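You operate a simulated robot arm through the tools that you are given. There is no shell and no other tool. Be economical: measure what you need, move in short steps, check, and stop when the job is done.

You are at the controls of a simulated robot arm. One attempt, no reset.

TASK
Unload the bent bar, then clamp the green blue-capped bar in the bender.
Fine: bending lever swung back; bent bar in the silver flat tray; cap against the back stop; stops, dial and other bars stay.

It is judged by the outcome, as a careful person would: the job done as asked, and still so three seconds after it is handed in. It fails if anything else is knocked over, pushed out of place, dropped, spilled or broken. Lids that push on must go on centred and level and be pressed home; caps that screw on are set level and turned clockwise until they are tight.

THE ROBOT
A 6-joint arm with a two-finger parallel gripper, fixed in place. Base frame: the origin is at the foot of the arm, x ahead of it, y to its left, z up; the work surface is at about z = 87.2. Units: cm, degrees, N and s.
With the tool pointing down near the work surface it reaches from about 26 to 68 cm from the base axis. Its first joint turns from -66.0 to 66.0 degrees. Payload 2.9 kg.
The tool frame sits at the grasp point between the pads (the TCP): z along the fingers, y along the line on which they close. The tips reach 3 cm beyond it. Largest opening 11 cm; finger width 2, thickness 1; the body of the gripper, 4.8 by 11.2 cm, starts 5.5 cm behind the TCP.
Orientation is told as [roll, pitch, yaw] about the base's x, y, z axes, in that order, counted from this pose: with the fingers straight down and closing along the base's y, the tool's x points along the base's -x, its y along +y and its z along -z.

THE INTERFACE
- The arm moves only by the tool jog_arm. Its argument "plan" is a list of rows, each a list of 6 numbers: the shift along the tool's x, y, z in units of 50 mm (1.0 is 50 mm), then the turn, a rotation vector about the tool's x, y, z in units of 4 degrees (1.0 is 4 degrees). In form: [[tx, ty, tz, wx, wy, wz], ...]. A call has 1 to 12 rows; each row shifts and turns the commanded pose from where the row before left it, along the tool's axes as they then stand. "fingers" is the closure in counts, from 0 (fully open) to 255 (shut), set as the call begins (left out, the last holds). A call with a number of a shift or a turn outside -1 to 1 is refused whole. A row lasts 0.2 s, in which the tool goes at most 5 cm and 8.6 degrees; a call with a longer step from one row to the next is refused whole, and so is a gripper value outside its range. A pose out of reach is approached as far as the arm can. The call stops where the force on the tool passes 70 N (or 10 N more than at its start, if that is more) or the arm is blocked; 0.2 s more then pass. The fingers move at their own pace (about 10.8 cm/s each) and stop on an object; they squeeze with about 20 N. The grip force told is the motor's: it shows also when the fingers shut on nothing. Time passes only in rows, and 0.2 s behind the last, so rows that do not move let the fingers close. It gives the time, the measured TCP pose, the force on the tool (base axes), the opening and the grip force at its end, in the units of the frame above (readings bear some noise), with the torque about the TCP (base axes, N m) and any sound that the robot's microphone picked up.
- Cameras (640 x 400 px; columns grow to the right, rows downward): "scene" is fixed at [8.67, 44.98, 137.27]; the picture's right is [-0.61, -0.79, 0.00], its down [-0.54, 0.42, -0.73] and it looks along [0.58, -0.45, -0.68] (base axes); focal length 214 px, centre (320, 200). "wrist" rides on the gripper at [7.2, 1.7, -10.3] in the tool frame; the picture's right is [-0.23, 0.97, 0.00], its down [-0.76, -0.18, -0.62] and it looks along [-0.61, -0.14, 0.78] (tool axes); focal length 222 px, centre (320, 200).
- camera(camera): a new picture of that camera. The clock stands still meanwhile.
- measure_at(camera, pixels): for up to 12 pixels [column, row] of the newest picture of that camera ("zoom" is the newest enlarged one), the place [x, y, z] in the base frame of the surface seen there, good to about 0.3 cm. The clock stands still meanwhile.
- close_up(camera, box): a new picture of the part [left, top, right, bottom] of that camera's present view, enlarged. The clock stands still meanwhile.
- sign_off(): hands the job in; it is judged then, once.

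Work in short steps. Measure before you move; look again where a grasp or a placing could have gone wrong, and mend it. You have 80 turns and 54 pictures in all, those below and enlarged ones among them. Open the gripper and draw the arm clear of the work before you hand the job in, unless the task says otherwise; then end with one line.

The tools are called as name(argument=value, ...) on one line, values as JSON. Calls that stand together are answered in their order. jog_arm: Moves the arm, as the interface text tells. Its arguments: {"type":"object","properties":{"plan":{"type":"array","items":{"type":"array","items":{"type":"number"}}},"fingers":{"type":"number"}},"required":["plan"]} The other tools are called the same way: camera (camera) takes a picture; measure_at (camera, pixels) gives the place of the surface under pixels of a picture; close_up (camera, box) takes an enlarged picture of a part of a camera's view; sign_off () hands the job in.

At the start:

```text
t: 0.0
ee_pos: [39.1, 24.03, 121.93]
tcp_rot: [0.0, 0.1, -0.1]
force: [0.4, -0.8, -0.7]
ft_torque: [-0.01, 0.01, -0.01]
finger_gap: 11.01
grasp_force: 0.0
```

scene: 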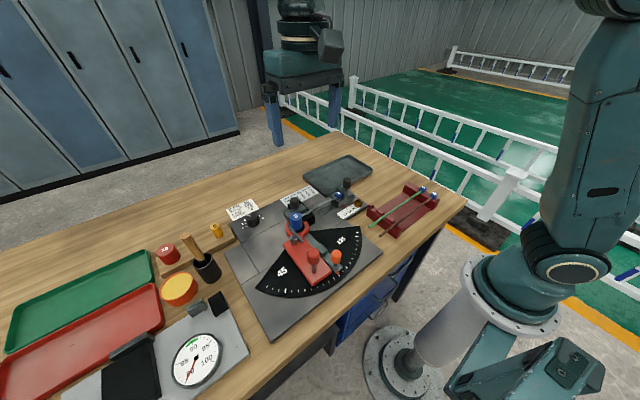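
wrist: 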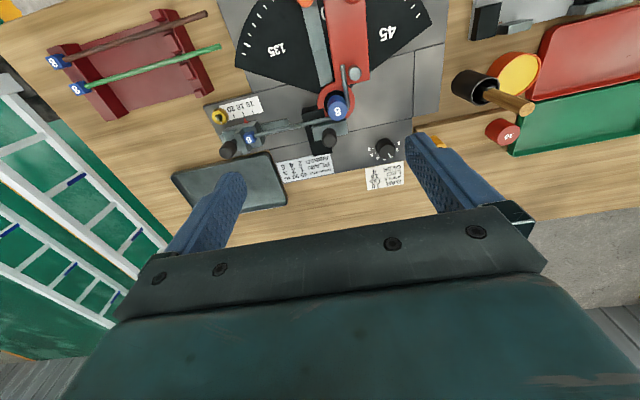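

The pictures show the bender around scene (300,240), the bar rack at (405,208) and the grey tray at (338,175). I'll enlarge these first.

close_up(camera="scene", box=[220, 150, 400, 320])

close_up(camera="wrist", box=[170, 0, 450, 210])

close_up(camera="scene", box=[270, 150, 370, 230])

```text
2.35 times, centred on (310, 235) of scene
```

zoom: 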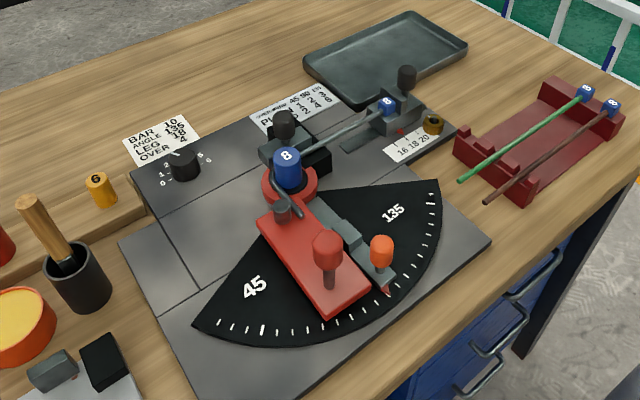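

```text
1.90 times, centred on (310, 105) of wrist
```

zoom: 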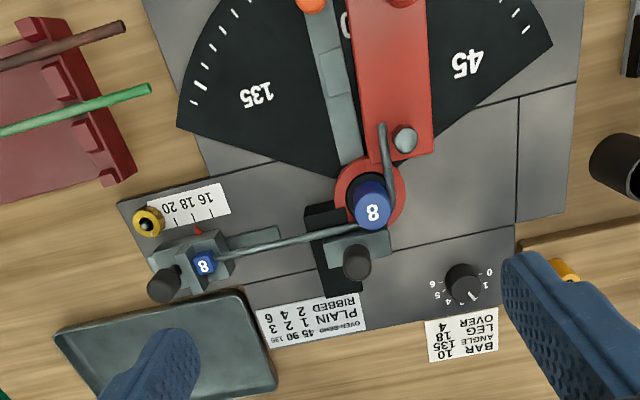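

```text
5.00 times, centred on (320, 190) of scene
```

zoom: 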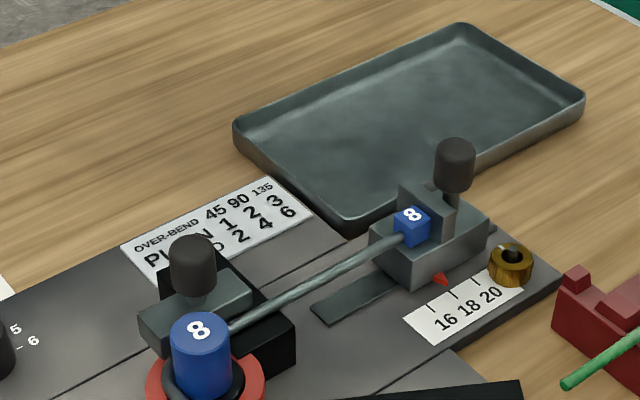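

I can see the blue die, clamp jaw with its black knob, back stop, red lever with knob and the orange angle stop. I'll measure them.

measure_at(camera="zoom", pixels=[[200, 328], [192, 248], [195, 290], [225, 345], [235, 325], [320, 280], [395, 240], [412, 213], [455, 150], [435, 195], [400, 265], [285, 340]])

measure_at(camera="wrist", pixels=[[338, 107], [329, 137], [322, 130], [353, 73], [345, 10], [325, 35], [307, 2], [248, 138], [235, 150], [290, 128], [372, 90], [366, 78]])

measure_at(camera="scene", pixels=[[313, 255], [335, 257], [313, 270], [299, 239], [320, 263], [338, 175], [310, 175], [350, 158], [371, 168], [334, 196], [270, 290], [400, 210]])

```text
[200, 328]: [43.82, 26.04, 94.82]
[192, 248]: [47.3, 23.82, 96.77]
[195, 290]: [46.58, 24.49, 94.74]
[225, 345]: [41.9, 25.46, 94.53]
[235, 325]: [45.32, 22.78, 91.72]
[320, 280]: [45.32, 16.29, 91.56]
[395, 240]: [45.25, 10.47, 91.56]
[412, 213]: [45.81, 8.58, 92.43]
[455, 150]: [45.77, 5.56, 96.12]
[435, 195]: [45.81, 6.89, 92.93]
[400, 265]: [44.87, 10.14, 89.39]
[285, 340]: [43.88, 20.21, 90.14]
```

```text
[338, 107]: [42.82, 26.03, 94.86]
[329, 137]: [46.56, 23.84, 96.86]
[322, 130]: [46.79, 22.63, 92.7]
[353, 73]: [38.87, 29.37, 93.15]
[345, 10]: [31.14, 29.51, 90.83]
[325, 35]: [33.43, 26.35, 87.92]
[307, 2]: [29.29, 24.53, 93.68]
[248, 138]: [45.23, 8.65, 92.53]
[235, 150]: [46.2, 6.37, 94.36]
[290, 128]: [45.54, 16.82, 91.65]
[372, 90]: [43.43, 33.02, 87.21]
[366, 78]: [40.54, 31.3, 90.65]
```

```text
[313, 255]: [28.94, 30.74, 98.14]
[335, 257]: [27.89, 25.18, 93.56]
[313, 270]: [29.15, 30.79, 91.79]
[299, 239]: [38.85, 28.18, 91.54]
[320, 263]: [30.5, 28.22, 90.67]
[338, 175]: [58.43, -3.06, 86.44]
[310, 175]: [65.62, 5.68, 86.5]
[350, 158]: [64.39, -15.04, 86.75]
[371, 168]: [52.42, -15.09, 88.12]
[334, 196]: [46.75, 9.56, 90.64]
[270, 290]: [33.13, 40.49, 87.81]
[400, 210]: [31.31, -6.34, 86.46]
```

Before moving anything I want a closer look at the lever, roller and clamp, so I move to about (30,27,110), still well above everything.

jog_arm(plan=[[0.45, 0.15, 0.6, 0, 0, 0], [0.45, 0.15, 0.6, 0, 0, 0], [0.45, 0.15, 0.6, 0, 0, 0], [0.45, 0.15, 0.6, 0, 0, 0], [0, 0, 0, 0, 0, 0]])

camera(camera="wrist")

```text
t: 1.2
ee_pos: [30.02, 26.95, 110.1]
tcp_rot: [0.0, 0.0, 0.0]
force: [0.9, 1.3, -0.1]
ft_torque: [0.01, 0.03, 0.0]
finger_gap: 11.02
grasp_force: 0.0
```

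```text
48 pictures are left
```

wrist: 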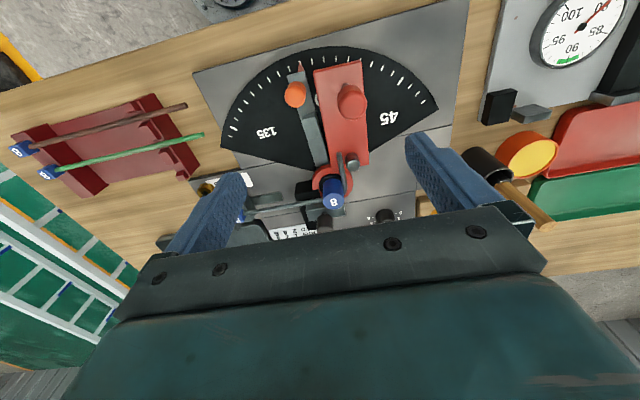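

close_up(camera="wrist", box=[220, 50, 440, 240])

measure_at(camera="wrist", pixels=[[352, 102], [343, 65], [295, 95], [351, 158], [333, 200], [322, 68], [362, 64], [342, 163], [300, 73], [385, 216], [330, 140], [367, 150]])

```text
2.11 times, centred on (330, 145) of wrist
```

zoom: 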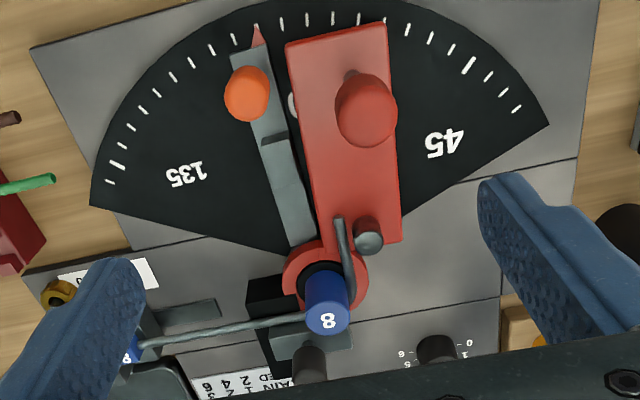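

```text
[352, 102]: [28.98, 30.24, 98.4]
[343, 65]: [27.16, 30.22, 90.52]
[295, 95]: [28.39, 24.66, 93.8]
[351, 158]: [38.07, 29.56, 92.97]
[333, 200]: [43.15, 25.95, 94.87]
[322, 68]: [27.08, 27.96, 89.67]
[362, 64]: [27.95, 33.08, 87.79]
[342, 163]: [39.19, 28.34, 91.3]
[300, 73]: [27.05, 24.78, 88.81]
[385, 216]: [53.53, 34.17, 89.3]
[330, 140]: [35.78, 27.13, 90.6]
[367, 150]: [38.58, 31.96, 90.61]
```

The lever pivots about the die at (43,26), with the handle at (29,30.5). I'll check what lies along its return sweep toward +y: wood strip, yellow peg, cup and dial.

close_up(camera="scene", box=[170, 190, 340, 310])

measure_at(camera="scene", pixels=[[216, 230], [212, 240], [235, 240], [210, 268], [190, 243], [252, 220], [225, 252], [243, 232], [217, 303], [180, 288], [296, 246], [240, 225]])

```text
3.33 times, centred on (255, 250) of scene
```

zoom: 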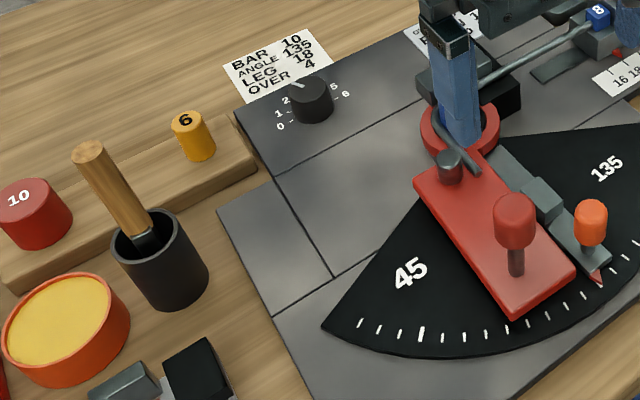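

```text
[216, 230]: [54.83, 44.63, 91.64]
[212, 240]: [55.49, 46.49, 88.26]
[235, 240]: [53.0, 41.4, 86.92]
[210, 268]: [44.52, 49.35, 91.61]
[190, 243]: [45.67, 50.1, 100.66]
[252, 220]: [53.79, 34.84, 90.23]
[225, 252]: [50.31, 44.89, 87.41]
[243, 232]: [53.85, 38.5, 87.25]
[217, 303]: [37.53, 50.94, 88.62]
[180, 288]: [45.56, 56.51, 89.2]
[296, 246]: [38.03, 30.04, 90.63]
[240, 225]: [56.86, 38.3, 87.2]
```

The sweep is clear: the cup is at y≥47 and the wood strip at x≥50. I'll part-close the fingers to about 4.5 cm, straddle the red knob at (29,30.4) and grip it.

jog_arm(plan=[[0.2, 0.69, 0, 0, 0, 0], [0, 0, 0.7, 0, 0, 0], [0, 0, 0.7, 0, 0, 0], [0, 0, 0.7, 0, 0, 0], [0, 0, 0.66, 0, 0, 0], [0, 0, 0, 0, 0, 0]], fingers=151)

camera(camera="wrist")

```text
t: 2.6
ee_pos: [29.07, 30.63, 96.11]
tcp_rot: [0.0, 0.1, 0.0]
force: [0.9, -0.5, 0.5]
ft_torque: [0.02, 0.03, 0.01]
finger_gap: 4.47
grasp_force: 0.0
```

```text
45 pictures are left
```

wrist: 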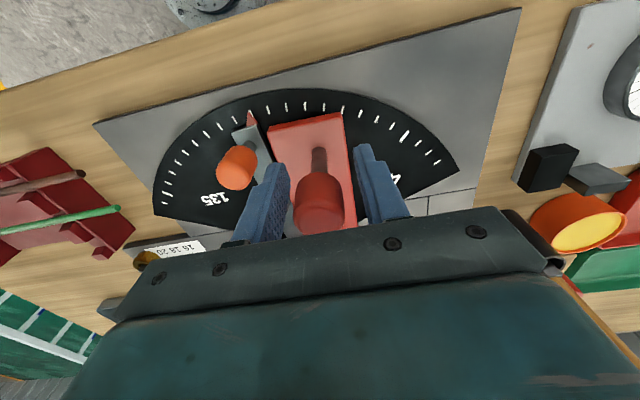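

The knob is centred between the fingers. I grip it and begin the arc about the pivot (43.1,26) with a short test of 3 steps of 4°.

jog_arm(plan=[[0, 0, 0, 0, 0, 0], [0, 0, 0, 0, 0, 0], [-0.07, 0.195, 0, 0, 0, 1], [-0.07, 0.195, 0, 0, 0, 1], [-0.07, 0.195, 0, 0, 0, 1], [0, 0, 0, 0, 0, 0]], fingers=255)

```text
t: 4.0
ee_pos: [30.38, 33.43, 96.11]
tcp_rot: [0.0, 0.0, -12.1]
force: [3.6, 0.6, -10.5]
ft_torque: [0.56, 0.05, 0.24]
finger_gap: 2.78
grasp_force: 45.6
```

The lever moves with low force; I continue the arc.

jog_arm(plan=[[-0.07, 0.195, 0, 0, 0, 1], [-0.07, 0.195, 0, 0, 0, 1], [-0.07, 0.195, 0, 0, 0, 1], [-0.07, 0.195, 0, 0, 0, 1], [-0.07, 0.195, 0, 0, 0, 1], [-0.07, 0.195, 0, 0, 0, 1], [-0.07, 0.195, 0, 0, 0, 1], [-0.07, 0.195, 0, 0, 0, 1], [-0.07, 0.195, 0, 0, 0, 1], [0, 0, 0, 0, 0, 0]])

camera(camera="scene")

```text
t: 6.2
ee_pos: [37.12, 39.71, 96.22]
tcp_rot: [0.1, -0.1, -48.0]
force: [-6.1, 13.2, -9.8]
ft_torque: [-0.16, 0.55, -0.03]
finger_gap: 2.78
grasp_force: 45.1
```

```text
44 pictures are left
```

scene: 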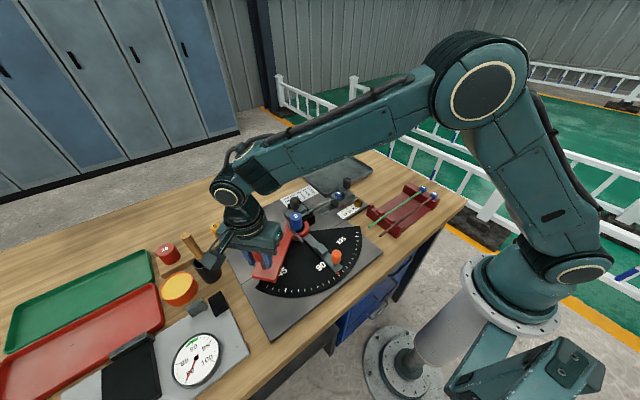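

Smooth; the lever is about halfway back. I continue another 7 steps, watching force.

jog_arm(plan=[[-0.07, 0.2, 0, 0, 0, 1], [-0.07, 0.2, 0, 0, 0, 1], [-0.07, 0.2, 0, 0, 0, 1], [-0.07, 0.2, 0, 0, 0, 1], [-0.07, 0.2, 0, 0, 0, 1], [-0.07, 0.2, 0, 0, 0, 1], [-0.07, 0.2, 0, 0, 0, 1], [0, 0, 0, 0, 0, 0]])

close_up(camera="scene", box=[180, 170, 360, 310])

```text
t: 8.0
ee_pos: [44.37, 41.13, 96.16]
tcp_rot: [0.1, -0.1, -76.0]
force: [2.1, 26.1, -4.8]
ft_torque: [-0.75, 0.66, 0.14]
finger_gap: 2.79
grasp_force: 45.2
```

```text
2.86 times, centred on (270, 240) of scene
```

zoom: 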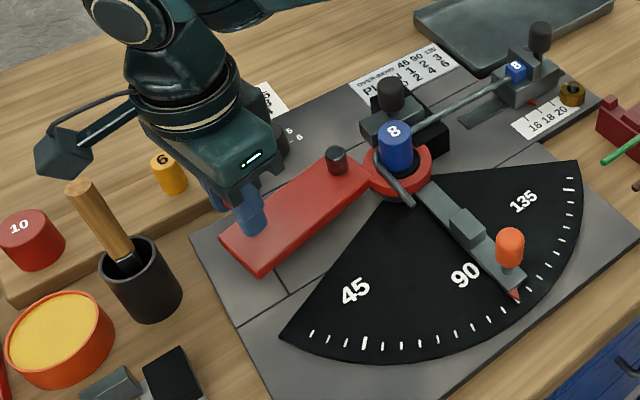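

Lever is nearly along +y. I relieve the radial force slightly and go 3 more steps toward zero.

jog_arm(plan=[[0.04, 0.0, 0, 0, 0, 0], [-0.07, 0.203, 0, 0, 0, 1], [-0.07, 0.203, 0, 0, 0, 1], [-0.07, 0.203, 0, 0, 0, 1], [0, 0, 0, 0, 0, 0]])

close_up(camera="scene", box=[180, 170, 360, 310])

```text
t: 9.2
ee_pos: [47.46, 40.58, 96.12]
tcp_rot: [0.0, 0.0, -88.0]
force: [2.1, 6.7, 1.7]
ft_torque: [-1.13, -0.49, 0.08]
finger_gap: 2.79
grasp_force: 44.6
```

```text
2.86 times, centred on (270, 240) of scene
```

zoom: 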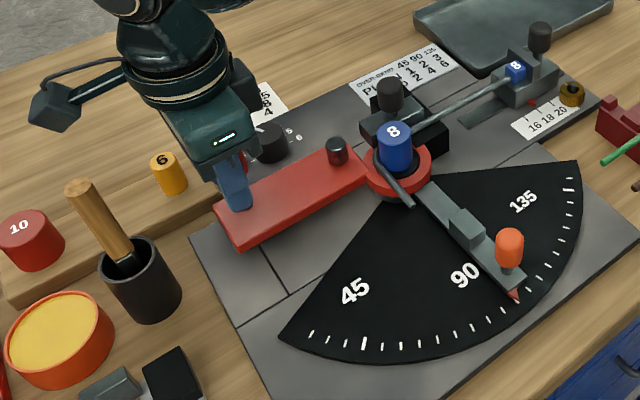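

measure_at(camera="zoom", pixels=[[337, 145], [337, 160], [325, 140], [349, 150], [240, 245], [362, 185], [325, 150], [395, 132], [378, 125], [411, 130], [410, 203], [268, 130]])

```text
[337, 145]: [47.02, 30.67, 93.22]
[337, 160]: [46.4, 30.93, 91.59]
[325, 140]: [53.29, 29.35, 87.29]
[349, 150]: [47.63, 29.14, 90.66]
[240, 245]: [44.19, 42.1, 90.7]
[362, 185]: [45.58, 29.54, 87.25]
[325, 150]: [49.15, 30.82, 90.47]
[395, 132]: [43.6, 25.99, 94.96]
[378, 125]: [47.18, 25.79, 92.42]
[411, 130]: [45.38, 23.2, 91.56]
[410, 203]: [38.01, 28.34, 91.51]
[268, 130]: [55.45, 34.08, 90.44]
```

Roller is at x≈47, clear of the bar line at x≈45.3 by about 0.5 cm. One more step for margin, then release and rise.

jog_arm(plan=[[-0.07, 0.2, 0, 0, 0, 1], [0, 0, 0, 0, 0, 0]])

jog_arm(plan=[[0, 0, 0, 0, 0, 0], [0, 0, -0.6, 0, 0, 0], [0, 0, -0.8, 0, 0, 0], [0, 0, -1, 0, 0, 0], [0, 0, -1, 0, 0, 0], [0, 0, 0, 0, 0, 0]], fingers=140)

```text
t: 9.8
ee_pos: [47.47, 40.4, 96.19]
tcp_rot: [-1.0, -0.8, -91.2]
force: [-15.1, -7.5, 6.9]
ft_torque: [-0.44, -0.99, 0.1]
finger_gap: 2.82
grasp_force: 45.1
stopped in row 2: the force on the tool passed its limit at 72 N (the readings are from after the stop); the commanded pose is now the measured one
```

```text
t: 11.2
ee_pos: [47.17, 40.06, 112.79]
tcp_rot: [-0.9, -0.7, -91.2]
force: [0.1, 0.3, 0.6]
ft_torque: [-0.01, -0.03, 0.02]
finger_gap: 4.97
grasp_force: 0.1
out of reach, approached as far as the arm can: row 5
```

The lever hit its end stop, so it is fully back. Now I turn the tool back to yaw 0 and move to a viewing pose near (38,24,113).

jog_arm(plan=[[-0.3, 0, 0, 0, 0, -1], [-0.3, 0, 0, 0, 0, -1], [-0.3, 0, 0, 0, 0, -1], [-0.3, 0, 0, 0, 0, -1], [-0.3, 0, 0, 0, 0, -1], [-0.3, 0, 0, 0, 0, -1], [-0.3, 0, 0, 0, 0, -1], [-0.3, 0, 0, 0, 0, -1], [0, 0, 0, 0, 0, -1], [0, 0, 0, 0, 0, -1], [0, 0, 0, 0, 0, -1]])

jog_arm(plan=[[0, 0, 0, 0, 0, -1], [0, 0, 0, 0, 0, -1], [0, 0, 0, 0, 0, -1], [0, 0, 0, 0, 0, -1], [0, 0, 0, 0, 0, -1], [0, 0, 0, 0, 0, -1], [0, 0, 0, 0, 0, -1], [0, 0, 0, 0, 0, -1], [0, 0, 0, 0, 0, -1], [0, 0, 0, 0, 0, -1], [0, 0, 0, 0, 0, -1], [0, 0, 0, 0, 0, -0.8]])

```text
t: 13.7
ee_pos: [49.9, 28.55, 112.74]
tcp_rot: [-1.1, 0.1, -47.3]
force: [-0.1, -0.7, -0.7]
ft_torque: [-0.03, 0.0, -0.04]
finger_gap: 4.93
grasp_force: 0.1
```

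```text
t: 16.2
ee_pos: [50.05, 28.66, 112.89]
tcp_rot: [-0.6, 0.9, 0.1]
force: [0.1, 0.1, -0.5]
ft_torque: [-0.02, 0.0, 0.03]
finger_gap: 4.96
grasp_force: 0.1
```

jog_arm(plan=[[0.9, -0.3, -0.1, -0.15, -0.225, 0], [0.9, -0.3, -0.1, 0, 0, 0], [0.9, -0.3, -0.1, 0, 0, 0], [0, 0, 0, 0, 0, 0]])

close_up(camera="wrist", box=[190, 90, 430, 250])

close_up(camera="scene", box=[270, 160, 390, 240])

```text
t: 17.2
ee_pos: [36.44, 24.1, 114.26]
tcp_rot: [0.0, 0.0, 0.0]
force: [0.1, -0.1, -0.1]
ft_torque: [0.01, 0.02, 0.04]
finger_gap: 4.93
grasp_force: 0.0
```

```text
2.50 times, centred on (310, 170) of wrist
```

zoom: 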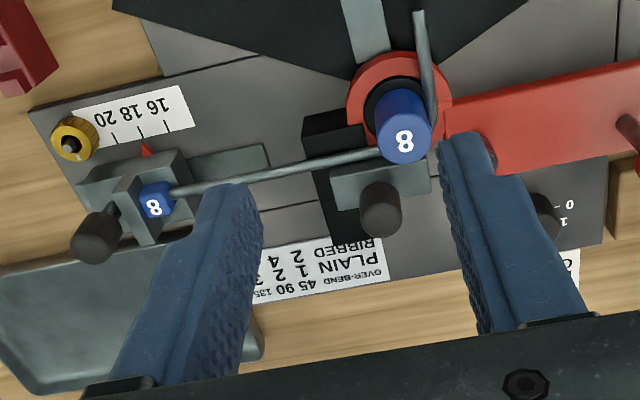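

```text
5.00 times, centred on (330, 200) of scene
```

zoom: 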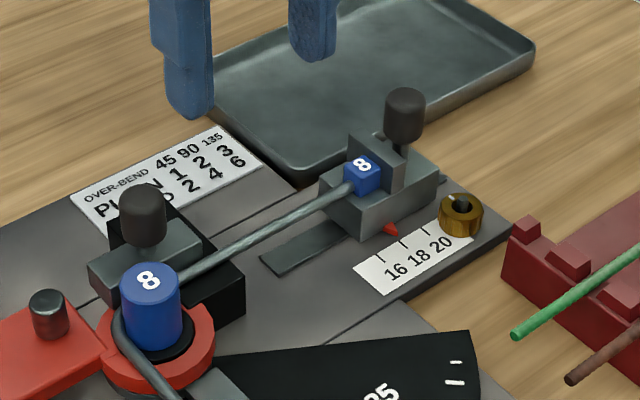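

measure_at(camera="zoom", pixels=[[205, 285], [240, 280], [170, 260], [195, 240], [100, 270], [143, 190], [120, 285], [350, 170], [340, 215], [360, 205], [390, 160], [405, 100]])

measure_at(camera="wrist", pixels=[[317, 142], [317, 150], [316, 172], [333, 175], [352, 160], [322, 164], [240, 150], [248, 170], [258, 167], [240, 163], [225, 166], [280, 157]])

```text
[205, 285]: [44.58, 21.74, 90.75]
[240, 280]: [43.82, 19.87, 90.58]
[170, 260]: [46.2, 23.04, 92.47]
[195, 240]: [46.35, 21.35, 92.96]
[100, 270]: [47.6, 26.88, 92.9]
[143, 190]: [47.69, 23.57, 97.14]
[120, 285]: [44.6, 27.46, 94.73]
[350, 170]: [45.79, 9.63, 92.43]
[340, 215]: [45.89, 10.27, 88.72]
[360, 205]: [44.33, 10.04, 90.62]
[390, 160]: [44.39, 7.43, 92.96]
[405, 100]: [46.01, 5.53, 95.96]
```

```text
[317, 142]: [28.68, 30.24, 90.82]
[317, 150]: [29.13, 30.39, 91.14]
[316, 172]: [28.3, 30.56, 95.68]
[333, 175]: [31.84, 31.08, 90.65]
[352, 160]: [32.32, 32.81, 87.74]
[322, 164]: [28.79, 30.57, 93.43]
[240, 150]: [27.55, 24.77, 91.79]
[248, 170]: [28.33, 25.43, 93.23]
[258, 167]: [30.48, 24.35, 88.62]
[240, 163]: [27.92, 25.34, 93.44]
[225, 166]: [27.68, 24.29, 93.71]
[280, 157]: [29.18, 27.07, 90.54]
```

The clamp jaw sits on a black block and carries the knob at about (47.3,23.7), top z 97. I go over it with a 4 cm opening and come down to z≈96.6.

jog_arm(plan=[[-0.72, -0.03, 0, 0, 0, 0], [-0.72, -0.03, 0, 0, 0, 0], [-0.72, -0.03, 0, 0, 0, 0], [0, 0, 0.9, 0, 0, 0], [0, 0, 0.9, 0, 0, 0], [0, 0, 0.9, 0, 0, 0], [0, 0, 0.84, 0, 0, 0], [0, 0, 0, 0, 0, 0]], fingers=162)

close_up(camera="scene", box=[250, 160, 370, 260])

```text
t: 19.1
ee_pos: [47.42, 23.82, 96.68]
tcp_rot: [-0.2, 0.0, -0.1]
force: [0.0, -0.4, 0.2]
ft_torque: [0.0, 0.01, 0.05]
finger_gap: 4.03
grasp_force: 0.2
```

```text
4.00 times, centred on (310, 210) of scene
```

zoom: 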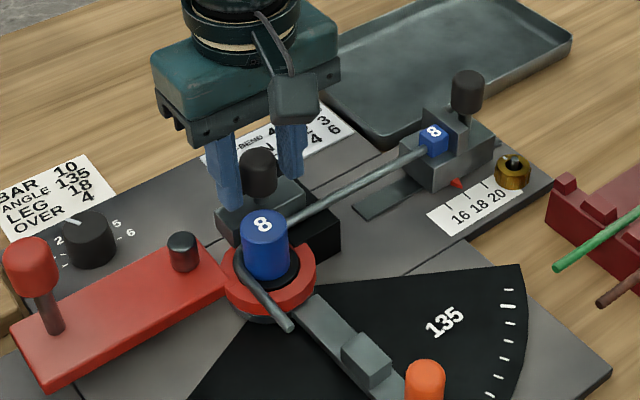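

The knob is between the fingers. I close on it and pull gently toward +x (away from the die), 1.2 cm in small steps.

jog_arm(plan=[[0, 0, 0, 0, 0, 0], [0, 0, 0, 0, 0, 0], [-0.06, 0, 0, 0, 0, 0], [-0.06, 0, 0, 0, 0, 0], [-0.06, 0, 0, 0, 0, 0], [-0.06, 0, 0, 0, 0, 0], [0, 0, 0, 0, 0, 0]], fingers=255)

close_up(camera="scene", box=[250, 160, 370, 260])

```text
t: 20.6
ee_pos: [48.47, 23.75, 96.71]
tcp_rot: [0.1, -0.1, 0.0]
force: [-2.9, 15.7, -4.7]
ft_torque: [0.53, 0.3, 0.0]
finger_gap: 2.56
grasp_force: 45.3
```

```text
4.00 times, centred on (310, 210) of scene
```

zoom: 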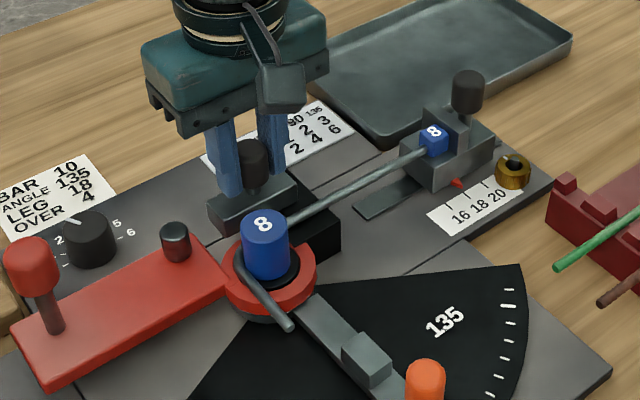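

The jaw slid freely by about 1.1 cm. I pull another 1 cm for clearance.

jog_arm(plan=[[-0.06, 0.02, 0, 0, 0, 0], [-0.06, 0.02, 0, 0, 0, 0], [-0.06, 0, 0, 0, 0, 0], [0, 0, 0, 0, 0, 0]])

jog_arm(plan=[[0, 0, 0, 0, 0, 0], [0, 0, -0.4, 0, 0, 0], [0, 0, -1, 0, 0, 0], [0, 0, -1, 0, 0, 0], [0, 0, 0, 0, 0, 0]], fingers=162)

close_up(camera="scene", box=[250, 160, 370, 260])

```text
t: 21.6
ee_pos: [48.94, 23.75, 96.82]
tcp_rot: [-0.3, 0.7, 0.2]
force: [-42.5, 2.3, 10.5]
ft_torque: [0.7, 0.45, 0.0]
finger_gap: 2.59
grasp_force: 45.1
```

```text
t: 22.9
ee_pos: [49.44, 23.87, 108.65]
tcp_rot: [-0.1, 0.0, -0.1]
force: [-0.5, -0.3, 0.7]
ft_torque: [0.01, 0.02, -0.01]
finger_gap: 4.04
grasp_force: 0.1
```

```text
4.00 times, centred on (310, 210) of scene
```

zoom: 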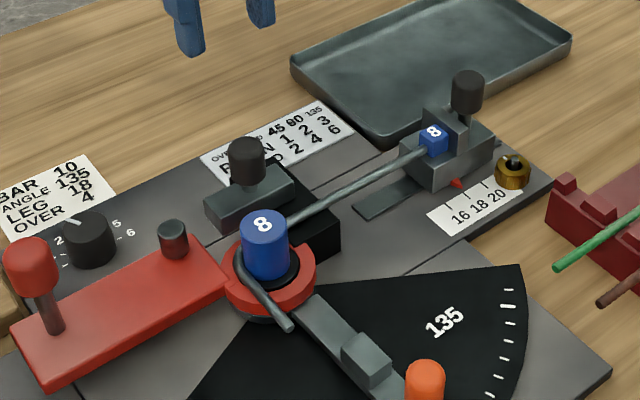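

The clamp is fully open. I'll measure the jaw face, roller, bar and the tray for the next grasp.

measure_at(camera="zoom", pixels=[[172, 228], [283, 185], [246, 150], [310, 212], [400, 165], [360, 188], [245, 275], [288, 325], [433, 133], [262, 222], [425, 155], [250, 205]])

measure_at(camera="scene", pixels=[[302, 180], [347, 155], [372, 172], [330, 196], [320, 180], [345, 165], [355, 175], [335, 185]])

```text
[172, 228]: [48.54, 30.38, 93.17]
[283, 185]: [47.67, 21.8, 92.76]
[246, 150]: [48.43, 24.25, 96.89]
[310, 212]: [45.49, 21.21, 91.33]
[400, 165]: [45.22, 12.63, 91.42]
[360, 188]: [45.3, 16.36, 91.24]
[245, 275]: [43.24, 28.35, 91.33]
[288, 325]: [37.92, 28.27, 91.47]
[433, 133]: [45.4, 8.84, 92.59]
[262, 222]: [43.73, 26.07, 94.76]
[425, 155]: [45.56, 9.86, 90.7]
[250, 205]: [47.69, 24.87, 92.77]
```

```text
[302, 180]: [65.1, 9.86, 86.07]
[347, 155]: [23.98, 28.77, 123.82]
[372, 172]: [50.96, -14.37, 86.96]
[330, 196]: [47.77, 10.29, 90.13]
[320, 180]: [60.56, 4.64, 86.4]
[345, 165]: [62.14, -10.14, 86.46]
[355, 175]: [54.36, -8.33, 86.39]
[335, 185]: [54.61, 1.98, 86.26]
```

Jaw face is now at x≈47, bar at x 45.3, z top 91.4. I'll grasp the bar at y≈17.3 with the fingers closing along x, so I first shift and turn the tool to yaw -90.

jog_arm(plan=[[0.41, -0.65, 0, 0, 0, 0], [0.41, -0.65, 0, 0, 0, 0], [0, 0, 0, 0, 0, 1], [0, 0, 0, 0, 0, 1], [0, 0, 0, 0, 0, 1], [0, 0, 0, 0, 0, 1], [0, 0, 0, 0, 0, 1], [0, 0, 0, 0, 0, 1], [0, 0, 0, 0, 0, 1], [0, 0, 0, 0, 0, 1], [0, 0, 0, 0, 0, 1], [0, 0, 0, 0, 0, 1]])

jog_arm(plan=[[0, 0, 0, 0, 0, 1], [0, 0, 0, 0, 0, 1], [0, 0, 0, 0, 0, 1], [0, 0, 0, 0, 0, 1], [0, 0, 0, 0, 0, 1], [0, 0, 0, 0, 0, 1], [0, 0, 0, 0, 0, 1], [0, 0, 0, 0, 0, 1], [0, 0, 0, 0, 0, 1], [0, 0, 0, 0, 0, 1], [0, 0, 0, 0, 0, 1], [0, 0, 0, 0, 0, 1]])

camera(camera="wrist")

close_up(camera="scene", box=[280, 140, 400, 220])

```text
t: 25.4
ee_pos: [45.29, 17.39, 108.65]
tcp_rot: [0.1, 0.1, -40.1]
force: [0.2, -0.1, -0.7]
ft_torque: [0.0, -0.01, 0.03]
finger_gap: 4.02
grasp_force: 0.1
```

```text
t: 28.1
ee_pos: [45.29, 17.34, 108.73]
tcp_rot: [0.0, -0.1, -88.1]
force: [-0.3, 0.2, -0.5]
ft_torque: [0.04, 0.02, -0.02]
finger_gap: 4.0
grasp_force: 0.2
```

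```text
36 pictures are left
```

wrist: 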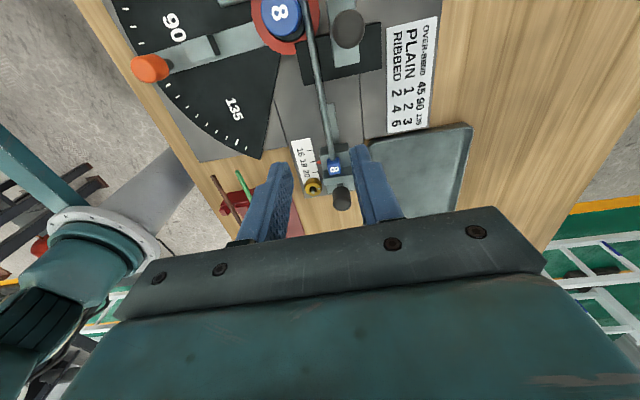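

```text
5.00 times, centred on (340, 180) of scene
```

zoom: 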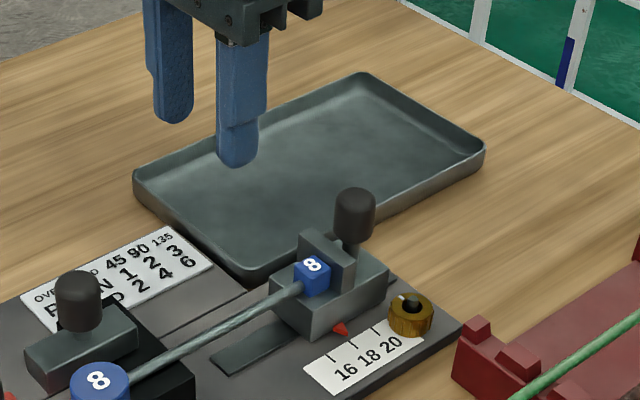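

measure_at(camera="zoom", pixels=[[138, 172], [362, 76], [482, 145], [250, 275], [145, 198], [480, 165], [245, 262], [160, 175], [360, 95], [462, 150], [250, 245], [300, 180]])

```text
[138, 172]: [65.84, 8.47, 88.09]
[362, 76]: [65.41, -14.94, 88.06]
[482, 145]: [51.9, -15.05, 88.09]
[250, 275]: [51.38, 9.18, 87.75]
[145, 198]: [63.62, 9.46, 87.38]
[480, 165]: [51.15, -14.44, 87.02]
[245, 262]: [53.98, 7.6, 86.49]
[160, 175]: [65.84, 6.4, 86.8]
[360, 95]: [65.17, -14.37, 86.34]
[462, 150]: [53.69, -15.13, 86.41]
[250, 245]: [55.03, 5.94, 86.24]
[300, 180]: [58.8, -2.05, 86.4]
```

Tray inner area is about x 52.5–65, y −14–8, enough for the L-shaped bar in its present orientation. Now I finish the yaw and descend to z≈92.4 around the bar.

jog_arm(plan=[[0, 0, 0.8, 0, 0, 0.48], [0, 0, 0.8, 0, 0, 0], [0, 0, 0.8, 0, 0, 0], [0, 0, 0.6, 0, 0, 0], [0, 0, 0.26, 0, 0, 0], [0, 0, 0, 0, 0, 0]])

jog_arm(plan=[[0, 0, 0, 0, 0, 0], [0, 0, 0, 0, 0, 0], [0, 0, 0, 0, 0, 0]], fingers=255)

close_up(camera="scene", box=[260, 140, 400, 260])

```text
t: 29.4
ee_pos: [45.23, 17.39, 92.54]
tcp_rot: [0.0, 0.0, -89.9]
force: [0.1, -0.1, 0.3]
ft_torque: [0.0, -0.01, 0.04]
finger_gap: 4.0
grasp_force: 0.0
```

```text
t: 30.2
ee_pos: [45.22, 17.37, 92.52]
tcp_rot: [-0.1, -0.1, -90.0]
force: [0.8, -0.1, 0.9]
ft_torque: [-0.04, -0.04, -0.1]
finger_gap: 0.71
grasp_force: 20.1
```

```text
3.33 times, centred on (330, 200) of scene
```

zoom: 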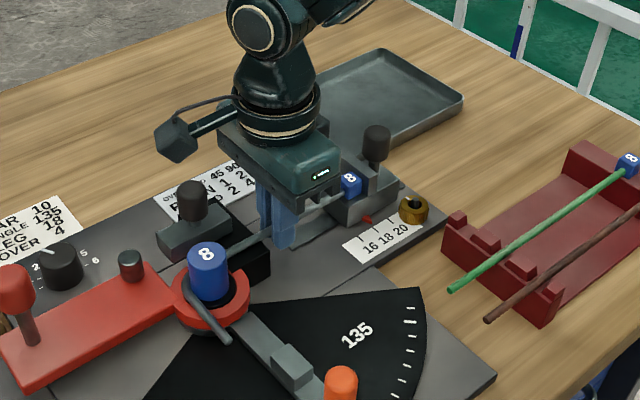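

The bar is held (gap 0.71). I ease it 2–3 mm off the die, then lift straight up 12 cm.

jog_arm(plan=[[0.04, 0.05, 0, 0, 0, 0], [0, 0, -0.2, 0, 0, 0], [0, 0, -0.4, 0, 0, 0], [0, 0, -0.6, 0, 0, 0], [0, 0, -0.6, 0, 0, 0], [0, 0, -0.6, 0, 0, 0], [0, 0, 0, 0, 0, 0]])

camera(camera="scene")

```text
t: 31.9
ee_pos: [45.55, 17.55, 104.51]
tcp_rot: [0.1, -0.2, -89.9]
force: [0.2, 0.1, -1.5]
ft_torque: [-0.03, 0.01, 0.01]
finger_gap: 0.72
grasp_force: 20.3
```

```text
33 pictures are left
```

scene: 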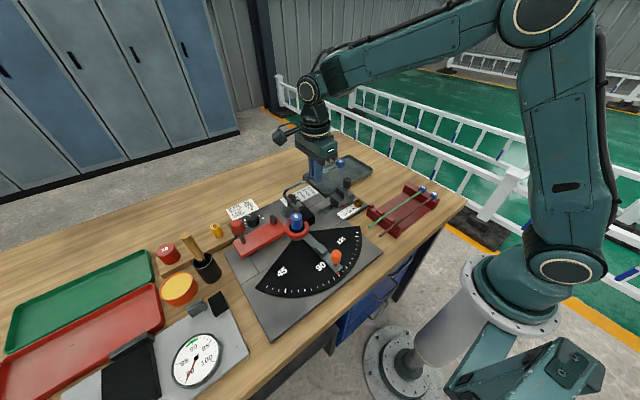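

The bar is out cleanly. I carry it over the tray to about (62.2,−4).

jog_arm(plan=[[-0.716, 0.556, 0, 0, 0, 0], [-0.716, 0.556, 0, 0, 0, 0], [-0.716, 0.556, 0, 0, 0, 0], [-0.716, 0.556, 0, 0, 0, 0], [-0.716, 0.556, 0, 0, 0, 0], [-0.716, 0.556, 0, 0, 0, 0], [0, 0, 0, 0, 0, 0]])

close_up(camera="scene", box=[280, 110, 400, 220])

camera(camera="wrist")

```text
t: 33.5
ee_pos: [62.24, -3.83, 104.28]
tcp_rot: [0.0, 0.0, -90.0]
force: [0.0, 0.1, -1.4]
ft_torque: [-0.05, -0.01, -0.02]
finger_gap: 0.69
grasp_force: 20.1
```

```text
3.64 times, centred on (340, 165) of scene
```

zoom: 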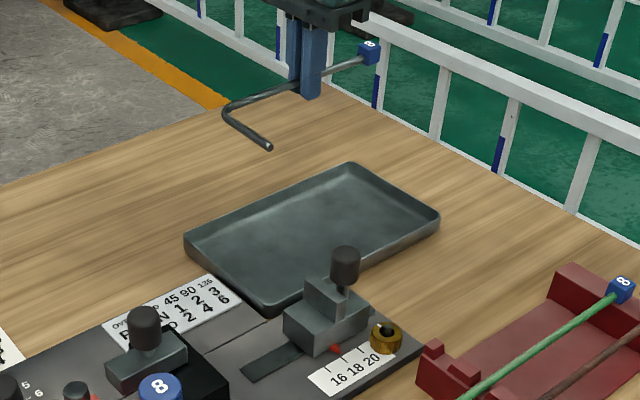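

```text
31 pictures are left
```

wrist: 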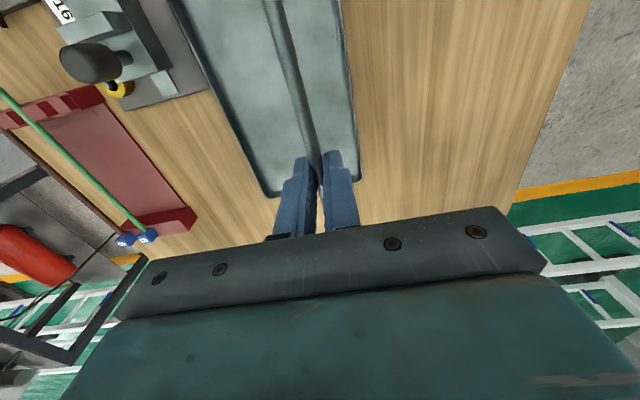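

measure_at(camera="zoom", pixels=[[268, 147], [226, 110], [368, 46], [375, 52], [240, 103], [300, 84]])

```text
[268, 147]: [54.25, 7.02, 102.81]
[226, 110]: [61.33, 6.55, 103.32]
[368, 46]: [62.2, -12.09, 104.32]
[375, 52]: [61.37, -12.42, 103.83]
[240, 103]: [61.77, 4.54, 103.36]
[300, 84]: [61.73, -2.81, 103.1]
```

Bar spans y −13…7.4, x 54…62.5, within the tray. I lower to z≈91.8, then inch down.

jog_arm(plan=[[0, 0, 0.7, 0, 0, 0], [0, 0, 0.7, 0, 0, 0], [0, 0, 0.6, 0, 0, 0], [0, 0, 0.4, 0, 0, 0], [0, 0, 0.1, 0, 0, 0], [0, 0, 0, 0, 0, 0]])

jog_arm(plan=[[0, 0, 0.06, 0, 0, 0], [0, 0, 0.06, 0, 0, 0], [0, 0, 0.06, 0, 0, 0], [0, 0, 0, 0, 0, 0]])

close_up(camera="scene", box=[280, 110, 400, 220])

```text
t: 34.9
ee_pos: [62.1, -3.86, 91.93]
tcp_rot: [0.1, 0.0, -90.0]
force: [-0.1, -0.2, -1.3]
ft_torque: [-0.04, -0.01, 0.01]
finger_gap: 0.72
grasp_force: 19.6
```

```text
t: 35.9
ee_pos: [62.07, -3.88, 90.99]
tcp_rot: [0.0, 0.0, -90.0]
force: [0.4, -0.4, -0.7]
ft_torque: [-0.04, -0.02, 0.0]
finger_gap: 0.7
grasp_force: 20.4
```

```text
3.64 times, centred on (340, 165) of scene
```

zoom: 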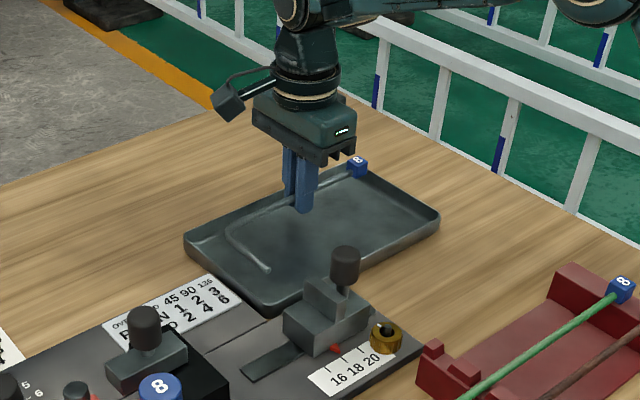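

No contact yet; a little further down.

jog_arm(plan=[[0, 0, 0.04, 0, 0, 0], [0, 0, 0.04, 0, 0, 0], [0, 0, 0, 0, 0, 0]])

measure_at(camera="zoom", pixels=[[357, 167], [265, 268], [230, 230], [350, 180], [240, 270]])

```text
t: 36.6
ee_pos: [62.14, -3.86, 90.63]
tcp_rot: [0.0, 0.0, -90.0]
force: [-0.5, -0.1, -0.9]
ft_torque: [-0.03, -0.02, 0.01]
finger_gap: 0.7
grasp_force: 20.4
```

```text
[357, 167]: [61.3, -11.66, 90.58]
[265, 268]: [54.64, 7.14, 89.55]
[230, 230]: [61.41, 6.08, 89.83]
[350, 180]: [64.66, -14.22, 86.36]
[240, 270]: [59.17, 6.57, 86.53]
```

jog_arm(plan=[[0, 0, 0.04, 0, 0, 0], [0, 0, 0.04, 0, 0, 0], [0, 0, 0.04, 0, 0, 0], [0, 0, 0, 0, 0, 0]])

```text
t: 37.6
ee_pos: [62.19, -3.88, 89.96]
tcp_rot: [0.1, 0.0, -90.0]
force: [0.5, -0.7, -0.7]
ft_torque: [-0.03, -0.01, 0.04]
finger_gap: 0.71
grasp_force: 19.8
```

jog_arm(plan=[[0, 0, 0.03, 0, 0, 0], [0, 0, 0.03, 0, 0, 0], [0, 0, 0, 0, 0, 0]])

```text
t: 38.5
ee_pos: [62.14, -3.84, 89.76]
tcp_rot: [0.0, 0.0, -89.9]
force: [-0.4, -0.3, -0.9]
ft_torque: [-0.05, -0.02, 0.03]
finger_gap: 0.71
grasp_force: 20.0
```

jog_arm(plan=[[0, 0, 0.03, 0, 0, 0], [0, 0, 0.03, 0, 0, 0], [0, 0, 0, 0, 0, 0]])

```text
t: 39.2
ee_pos: [62.21, -3.93, 89.46]
tcp_rot: [-0.1, 0.0, -90.0]
force: [-0.1, 0.7, -0.8]
ft_torque: [-0.07, -0.02, 0.02]
finger_gap: 0.72
grasp_force: 20.0
```

Tips are at about floor level, the cap less than 1 cm above it. I release here with a small opening, then rise.

jog_arm(plan=[[0, 0, 0.03, 0, 0, 0], [0, 0, 0, 0, 0, 0]])

jog_arm(plan=[[0, 0, 0, 0, 0, 0], [0, 0, 0, 0, 0, 0], [0, 0, -0.4, 0, 0, 0], [0, 0, -0.8, 0, 0, 0], [0, 0, -1, 0, 0, 0], [0, 0, -1, 0, 0, 0], [0, 0, 0, 0, 0, 0]], fingers=195)

close_up(camera="scene", box=[280, 130, 440, 240])

```text
t: 39.9
ee_pos: [62.17, -3.78, 89.4]
tcp_rot: [0.1, -0.1, -90.0]
force: [-3.3, 0.3, 11.3]
ft_torque: [0.01, 0.2, 0.07]
finger_gap: 0.7
grasp_force: 20.1
```

```text
t: 41.5
ee_pos: [62.13, -3.81, 105.28]
tcp_rot: [0.0, 0.0, -90.0]
force: [0.6, -0.2, -0.4]
ft_torque: [-0.04, -0.01, 0.0]
finger_gap: 2.59
grasp_force: 0.1
```

```text
3.64 times, centred on (360, 185) of scene
```

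zoom: 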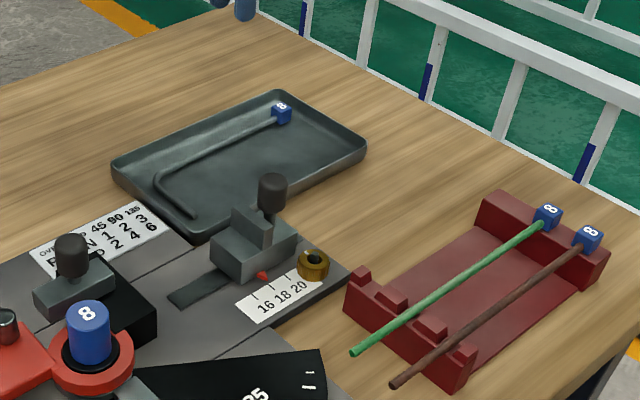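

The bent bar lies flat in the tray. Now I measure the green bar and its rack.

measure_at(camera="zoom", pixels=[[548, 213], [541, 224], [450, 287], [400, 320], [355, 351], [500, 253], [480, 330], [400, 345], [470, 290], [505, 210], [440, 325], [580, 250]])

close_up(camera="scene", box=[360, 170, 450, 250])

```text
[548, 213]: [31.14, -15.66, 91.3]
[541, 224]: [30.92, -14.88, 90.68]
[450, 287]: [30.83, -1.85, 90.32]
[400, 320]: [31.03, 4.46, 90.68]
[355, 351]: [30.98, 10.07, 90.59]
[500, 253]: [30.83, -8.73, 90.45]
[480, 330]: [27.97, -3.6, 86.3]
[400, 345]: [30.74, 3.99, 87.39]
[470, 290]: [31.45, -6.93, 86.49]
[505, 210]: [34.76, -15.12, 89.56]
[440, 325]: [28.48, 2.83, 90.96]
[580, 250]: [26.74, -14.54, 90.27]
```

```text
5.00 times, centred on (405, 210) of scene
```

zoom: 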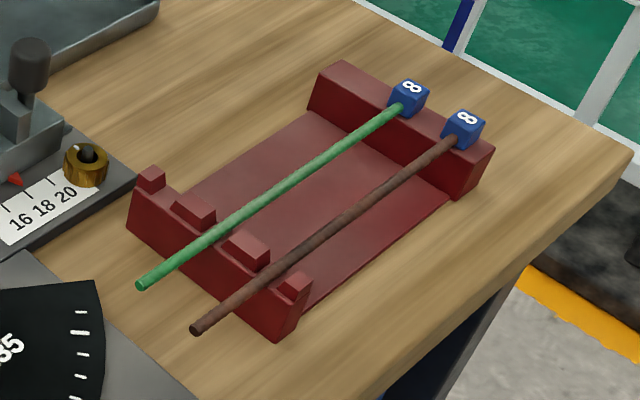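

The green bar runs along y at x≈30.95, z≈90.2, from the cap at y≈−15.5 to the tip at y≈10. I'll grasp it at y≈−6.3 so that the fingers land between back stop and clamp block later.

jog_arm(plan=[[-0.07, -0.891, 0, 0, 0, 0], [-0.07, -0.891, 0, 0, 0, 0], [-0.07, -0.891, 0, 0, 0, 0], [-0.07, -0.891, 0, 0, 0, 0], [-0.07, -0.891, 0, 0, 0, 0], [-0.07, -0.891, 0, 0, 0, 0], [-0.07, -0.891, 0, 0, 0, 0], [0, 0, 0, 0, 0, 0]])

camera(camera="wrist")

```text
t: 43.2
ee_pos: [31.07, -6.3, 105.35]
tcp_rot: [0.0, -0.2, -90.1]
force: [-0.5, 0.7, -0.8]
ft_torque: [0.0, -0.01, 0.02]
finger_gap: 2.59
grasp_force: 0.0
```

```text
27 pictures are left
```

wrist: 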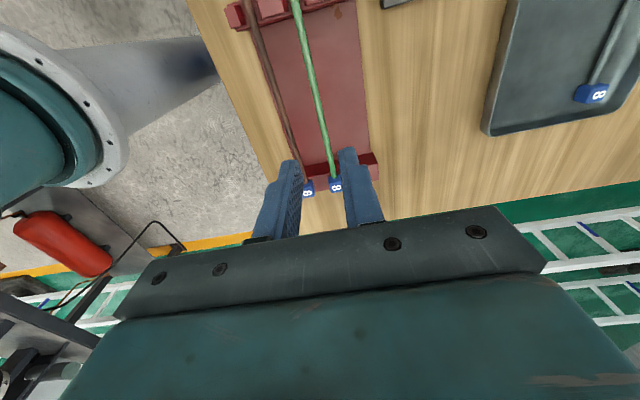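

jog_arm(plan=[[0, -0.02, 0.8, 0, 0, 0], [0, 0, 0.8, 0, 0, 0], [0, 0, 0.6, 0, 0, 0], [0, 0, 0.51, 0, 0, 0], [0, 0, 0, 0, 0, 0]])

close_up(camera="scene", box=[350, 150, 450, 250])

close_up(camera="wrist", box=[200, 0, 420, 230])

```text
t: 44.5
ee_pos: [30.93, -6.42, 91.54]
tcp_rot: [0.0, 0.0, -90.1]
force: [-0.9, 0.0, -0.3]
ft_torque: [-0.03, -0.02, 0.01]
finger_gap: 2.61
grasp_force: 0.0
```

```text
4.00 times, centred on (400, 200) of scene
```

zoom: 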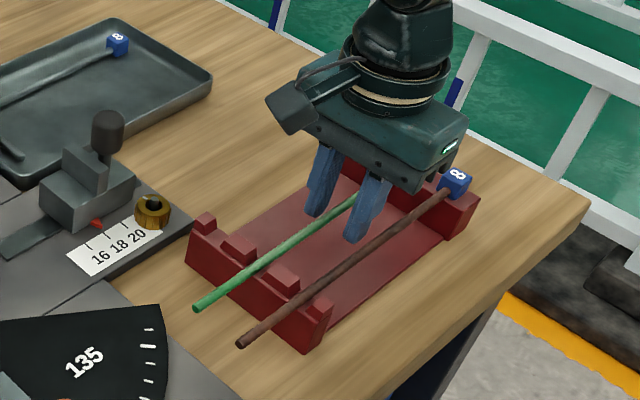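

```text
1.74 times, centred on (310, 115) of wrist
```

zoom: 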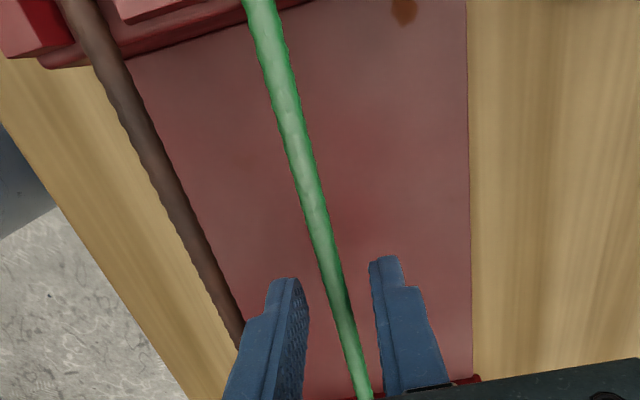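

The green bar is between the fingers and the brown one outside. I close and lift straight up.

jog_arm(plan=[[0, 0, 0, 0, 0, 0], [0, 0, 0, 0, 0, 0], [0, 0, 0, 0, 0, 0]], fingers=255)

jog_arm(plan=[[0, 0, -0.2, 0, 0, 0], [0, 0, -0.4, 0, 0, 0], [0, 0, -0.6, 0, 0, 0], [0, 0, -0.8, 0, 0, 0], [0, 0, -0.8, 0, 0, 0], [0, 0, 0, 0, 0, 0]])

camera(camera="scene")

```text
t: 45.2
ee_pos: [30.74, -6.25, 91.66]
tcp_rot: [0.0, 0.0, -90.0]
force: [1.0, 0.4, 0.1]
ft_torque: [-0.01, -0.01, -0.03]
finger_gap: 0.7
grasp_force: 19.8
```

```text
t: 46.6
ee_pos: [30.89, -6.3, 105.68]
tcp_rot: [0.0, 0.0, -90.0]
force: [0.4, 0.4, -1.1]
ft_torque: [0.0, 0.02, 0.02]
finger_gap: 0.72
grasp_force: 20.1
```

```text
24 pictures are left
```

scene: 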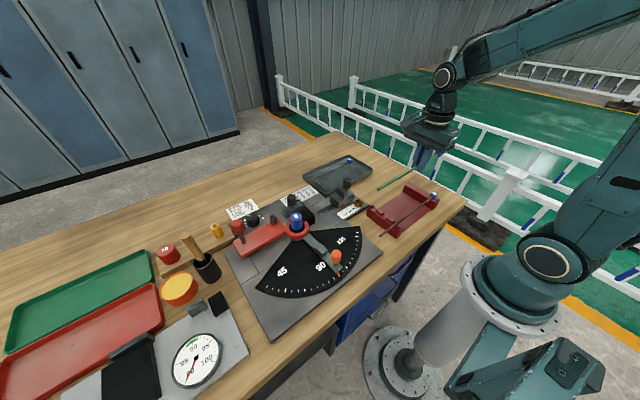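

The bar is held. I carry it above the bender to about (45.7,18.4,105.7), keeping yaw −90, and check alignment.

jog_arm(plan=[[0.706, 0.423, 0, 0, 0, 0], [0.706, 0.423, 0, 0, 0, 0], [0.706, 0.423, 0, 0, 0, 0], [0.706, 0.423, 0, 0, 0, 0], [0.706, 0.423, 0, 0, 0, 0], [0.706, 0.423, 0, 0, 0, 0], [0.706, 0.423, 0, 0, 0, 0], [0, 0, 0, 0, 0, 0]])

close_up(camera="scene", box=[240, 120, 400, 240])

close_up(camera="wrist", box=[230, 0, 430, 210])

```text
t: 48.5
ee_pos: [45.61, 18.4, 105.8]
tcp_rot: [0.0, -0.1, -90.0]
force: [0.6, -0.2, -1.6]
ft_torque: [-0.03, -0.02, -0.02]
finger_gap: 0.72
grasp_force: 19.9
```

```text
3.33 times, centred on (320, 180) of scene
```

zoom: 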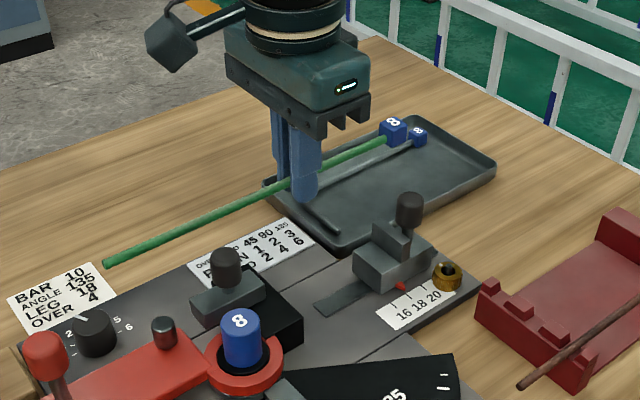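

```text
1.90 times, centred on (330, 105) of wrist
```

zoom: 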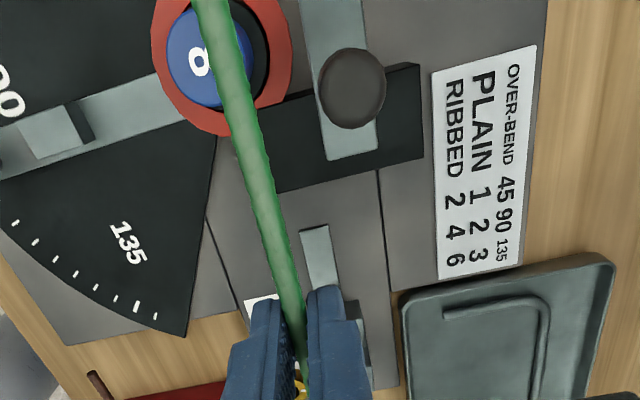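

measure_at(camera="zoom", pixels=[[215, 20], [240, 110], [265, 200], [285, 285], [320, 100], [322, 150], [250, 45], [190, 60], [270, 60], [345, 90]])

```text
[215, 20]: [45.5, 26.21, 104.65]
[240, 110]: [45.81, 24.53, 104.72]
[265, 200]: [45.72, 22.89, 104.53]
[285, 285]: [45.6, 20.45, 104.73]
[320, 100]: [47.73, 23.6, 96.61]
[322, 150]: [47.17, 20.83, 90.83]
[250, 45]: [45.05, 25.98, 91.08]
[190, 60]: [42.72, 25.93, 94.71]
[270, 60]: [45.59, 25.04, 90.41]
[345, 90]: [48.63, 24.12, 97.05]
```

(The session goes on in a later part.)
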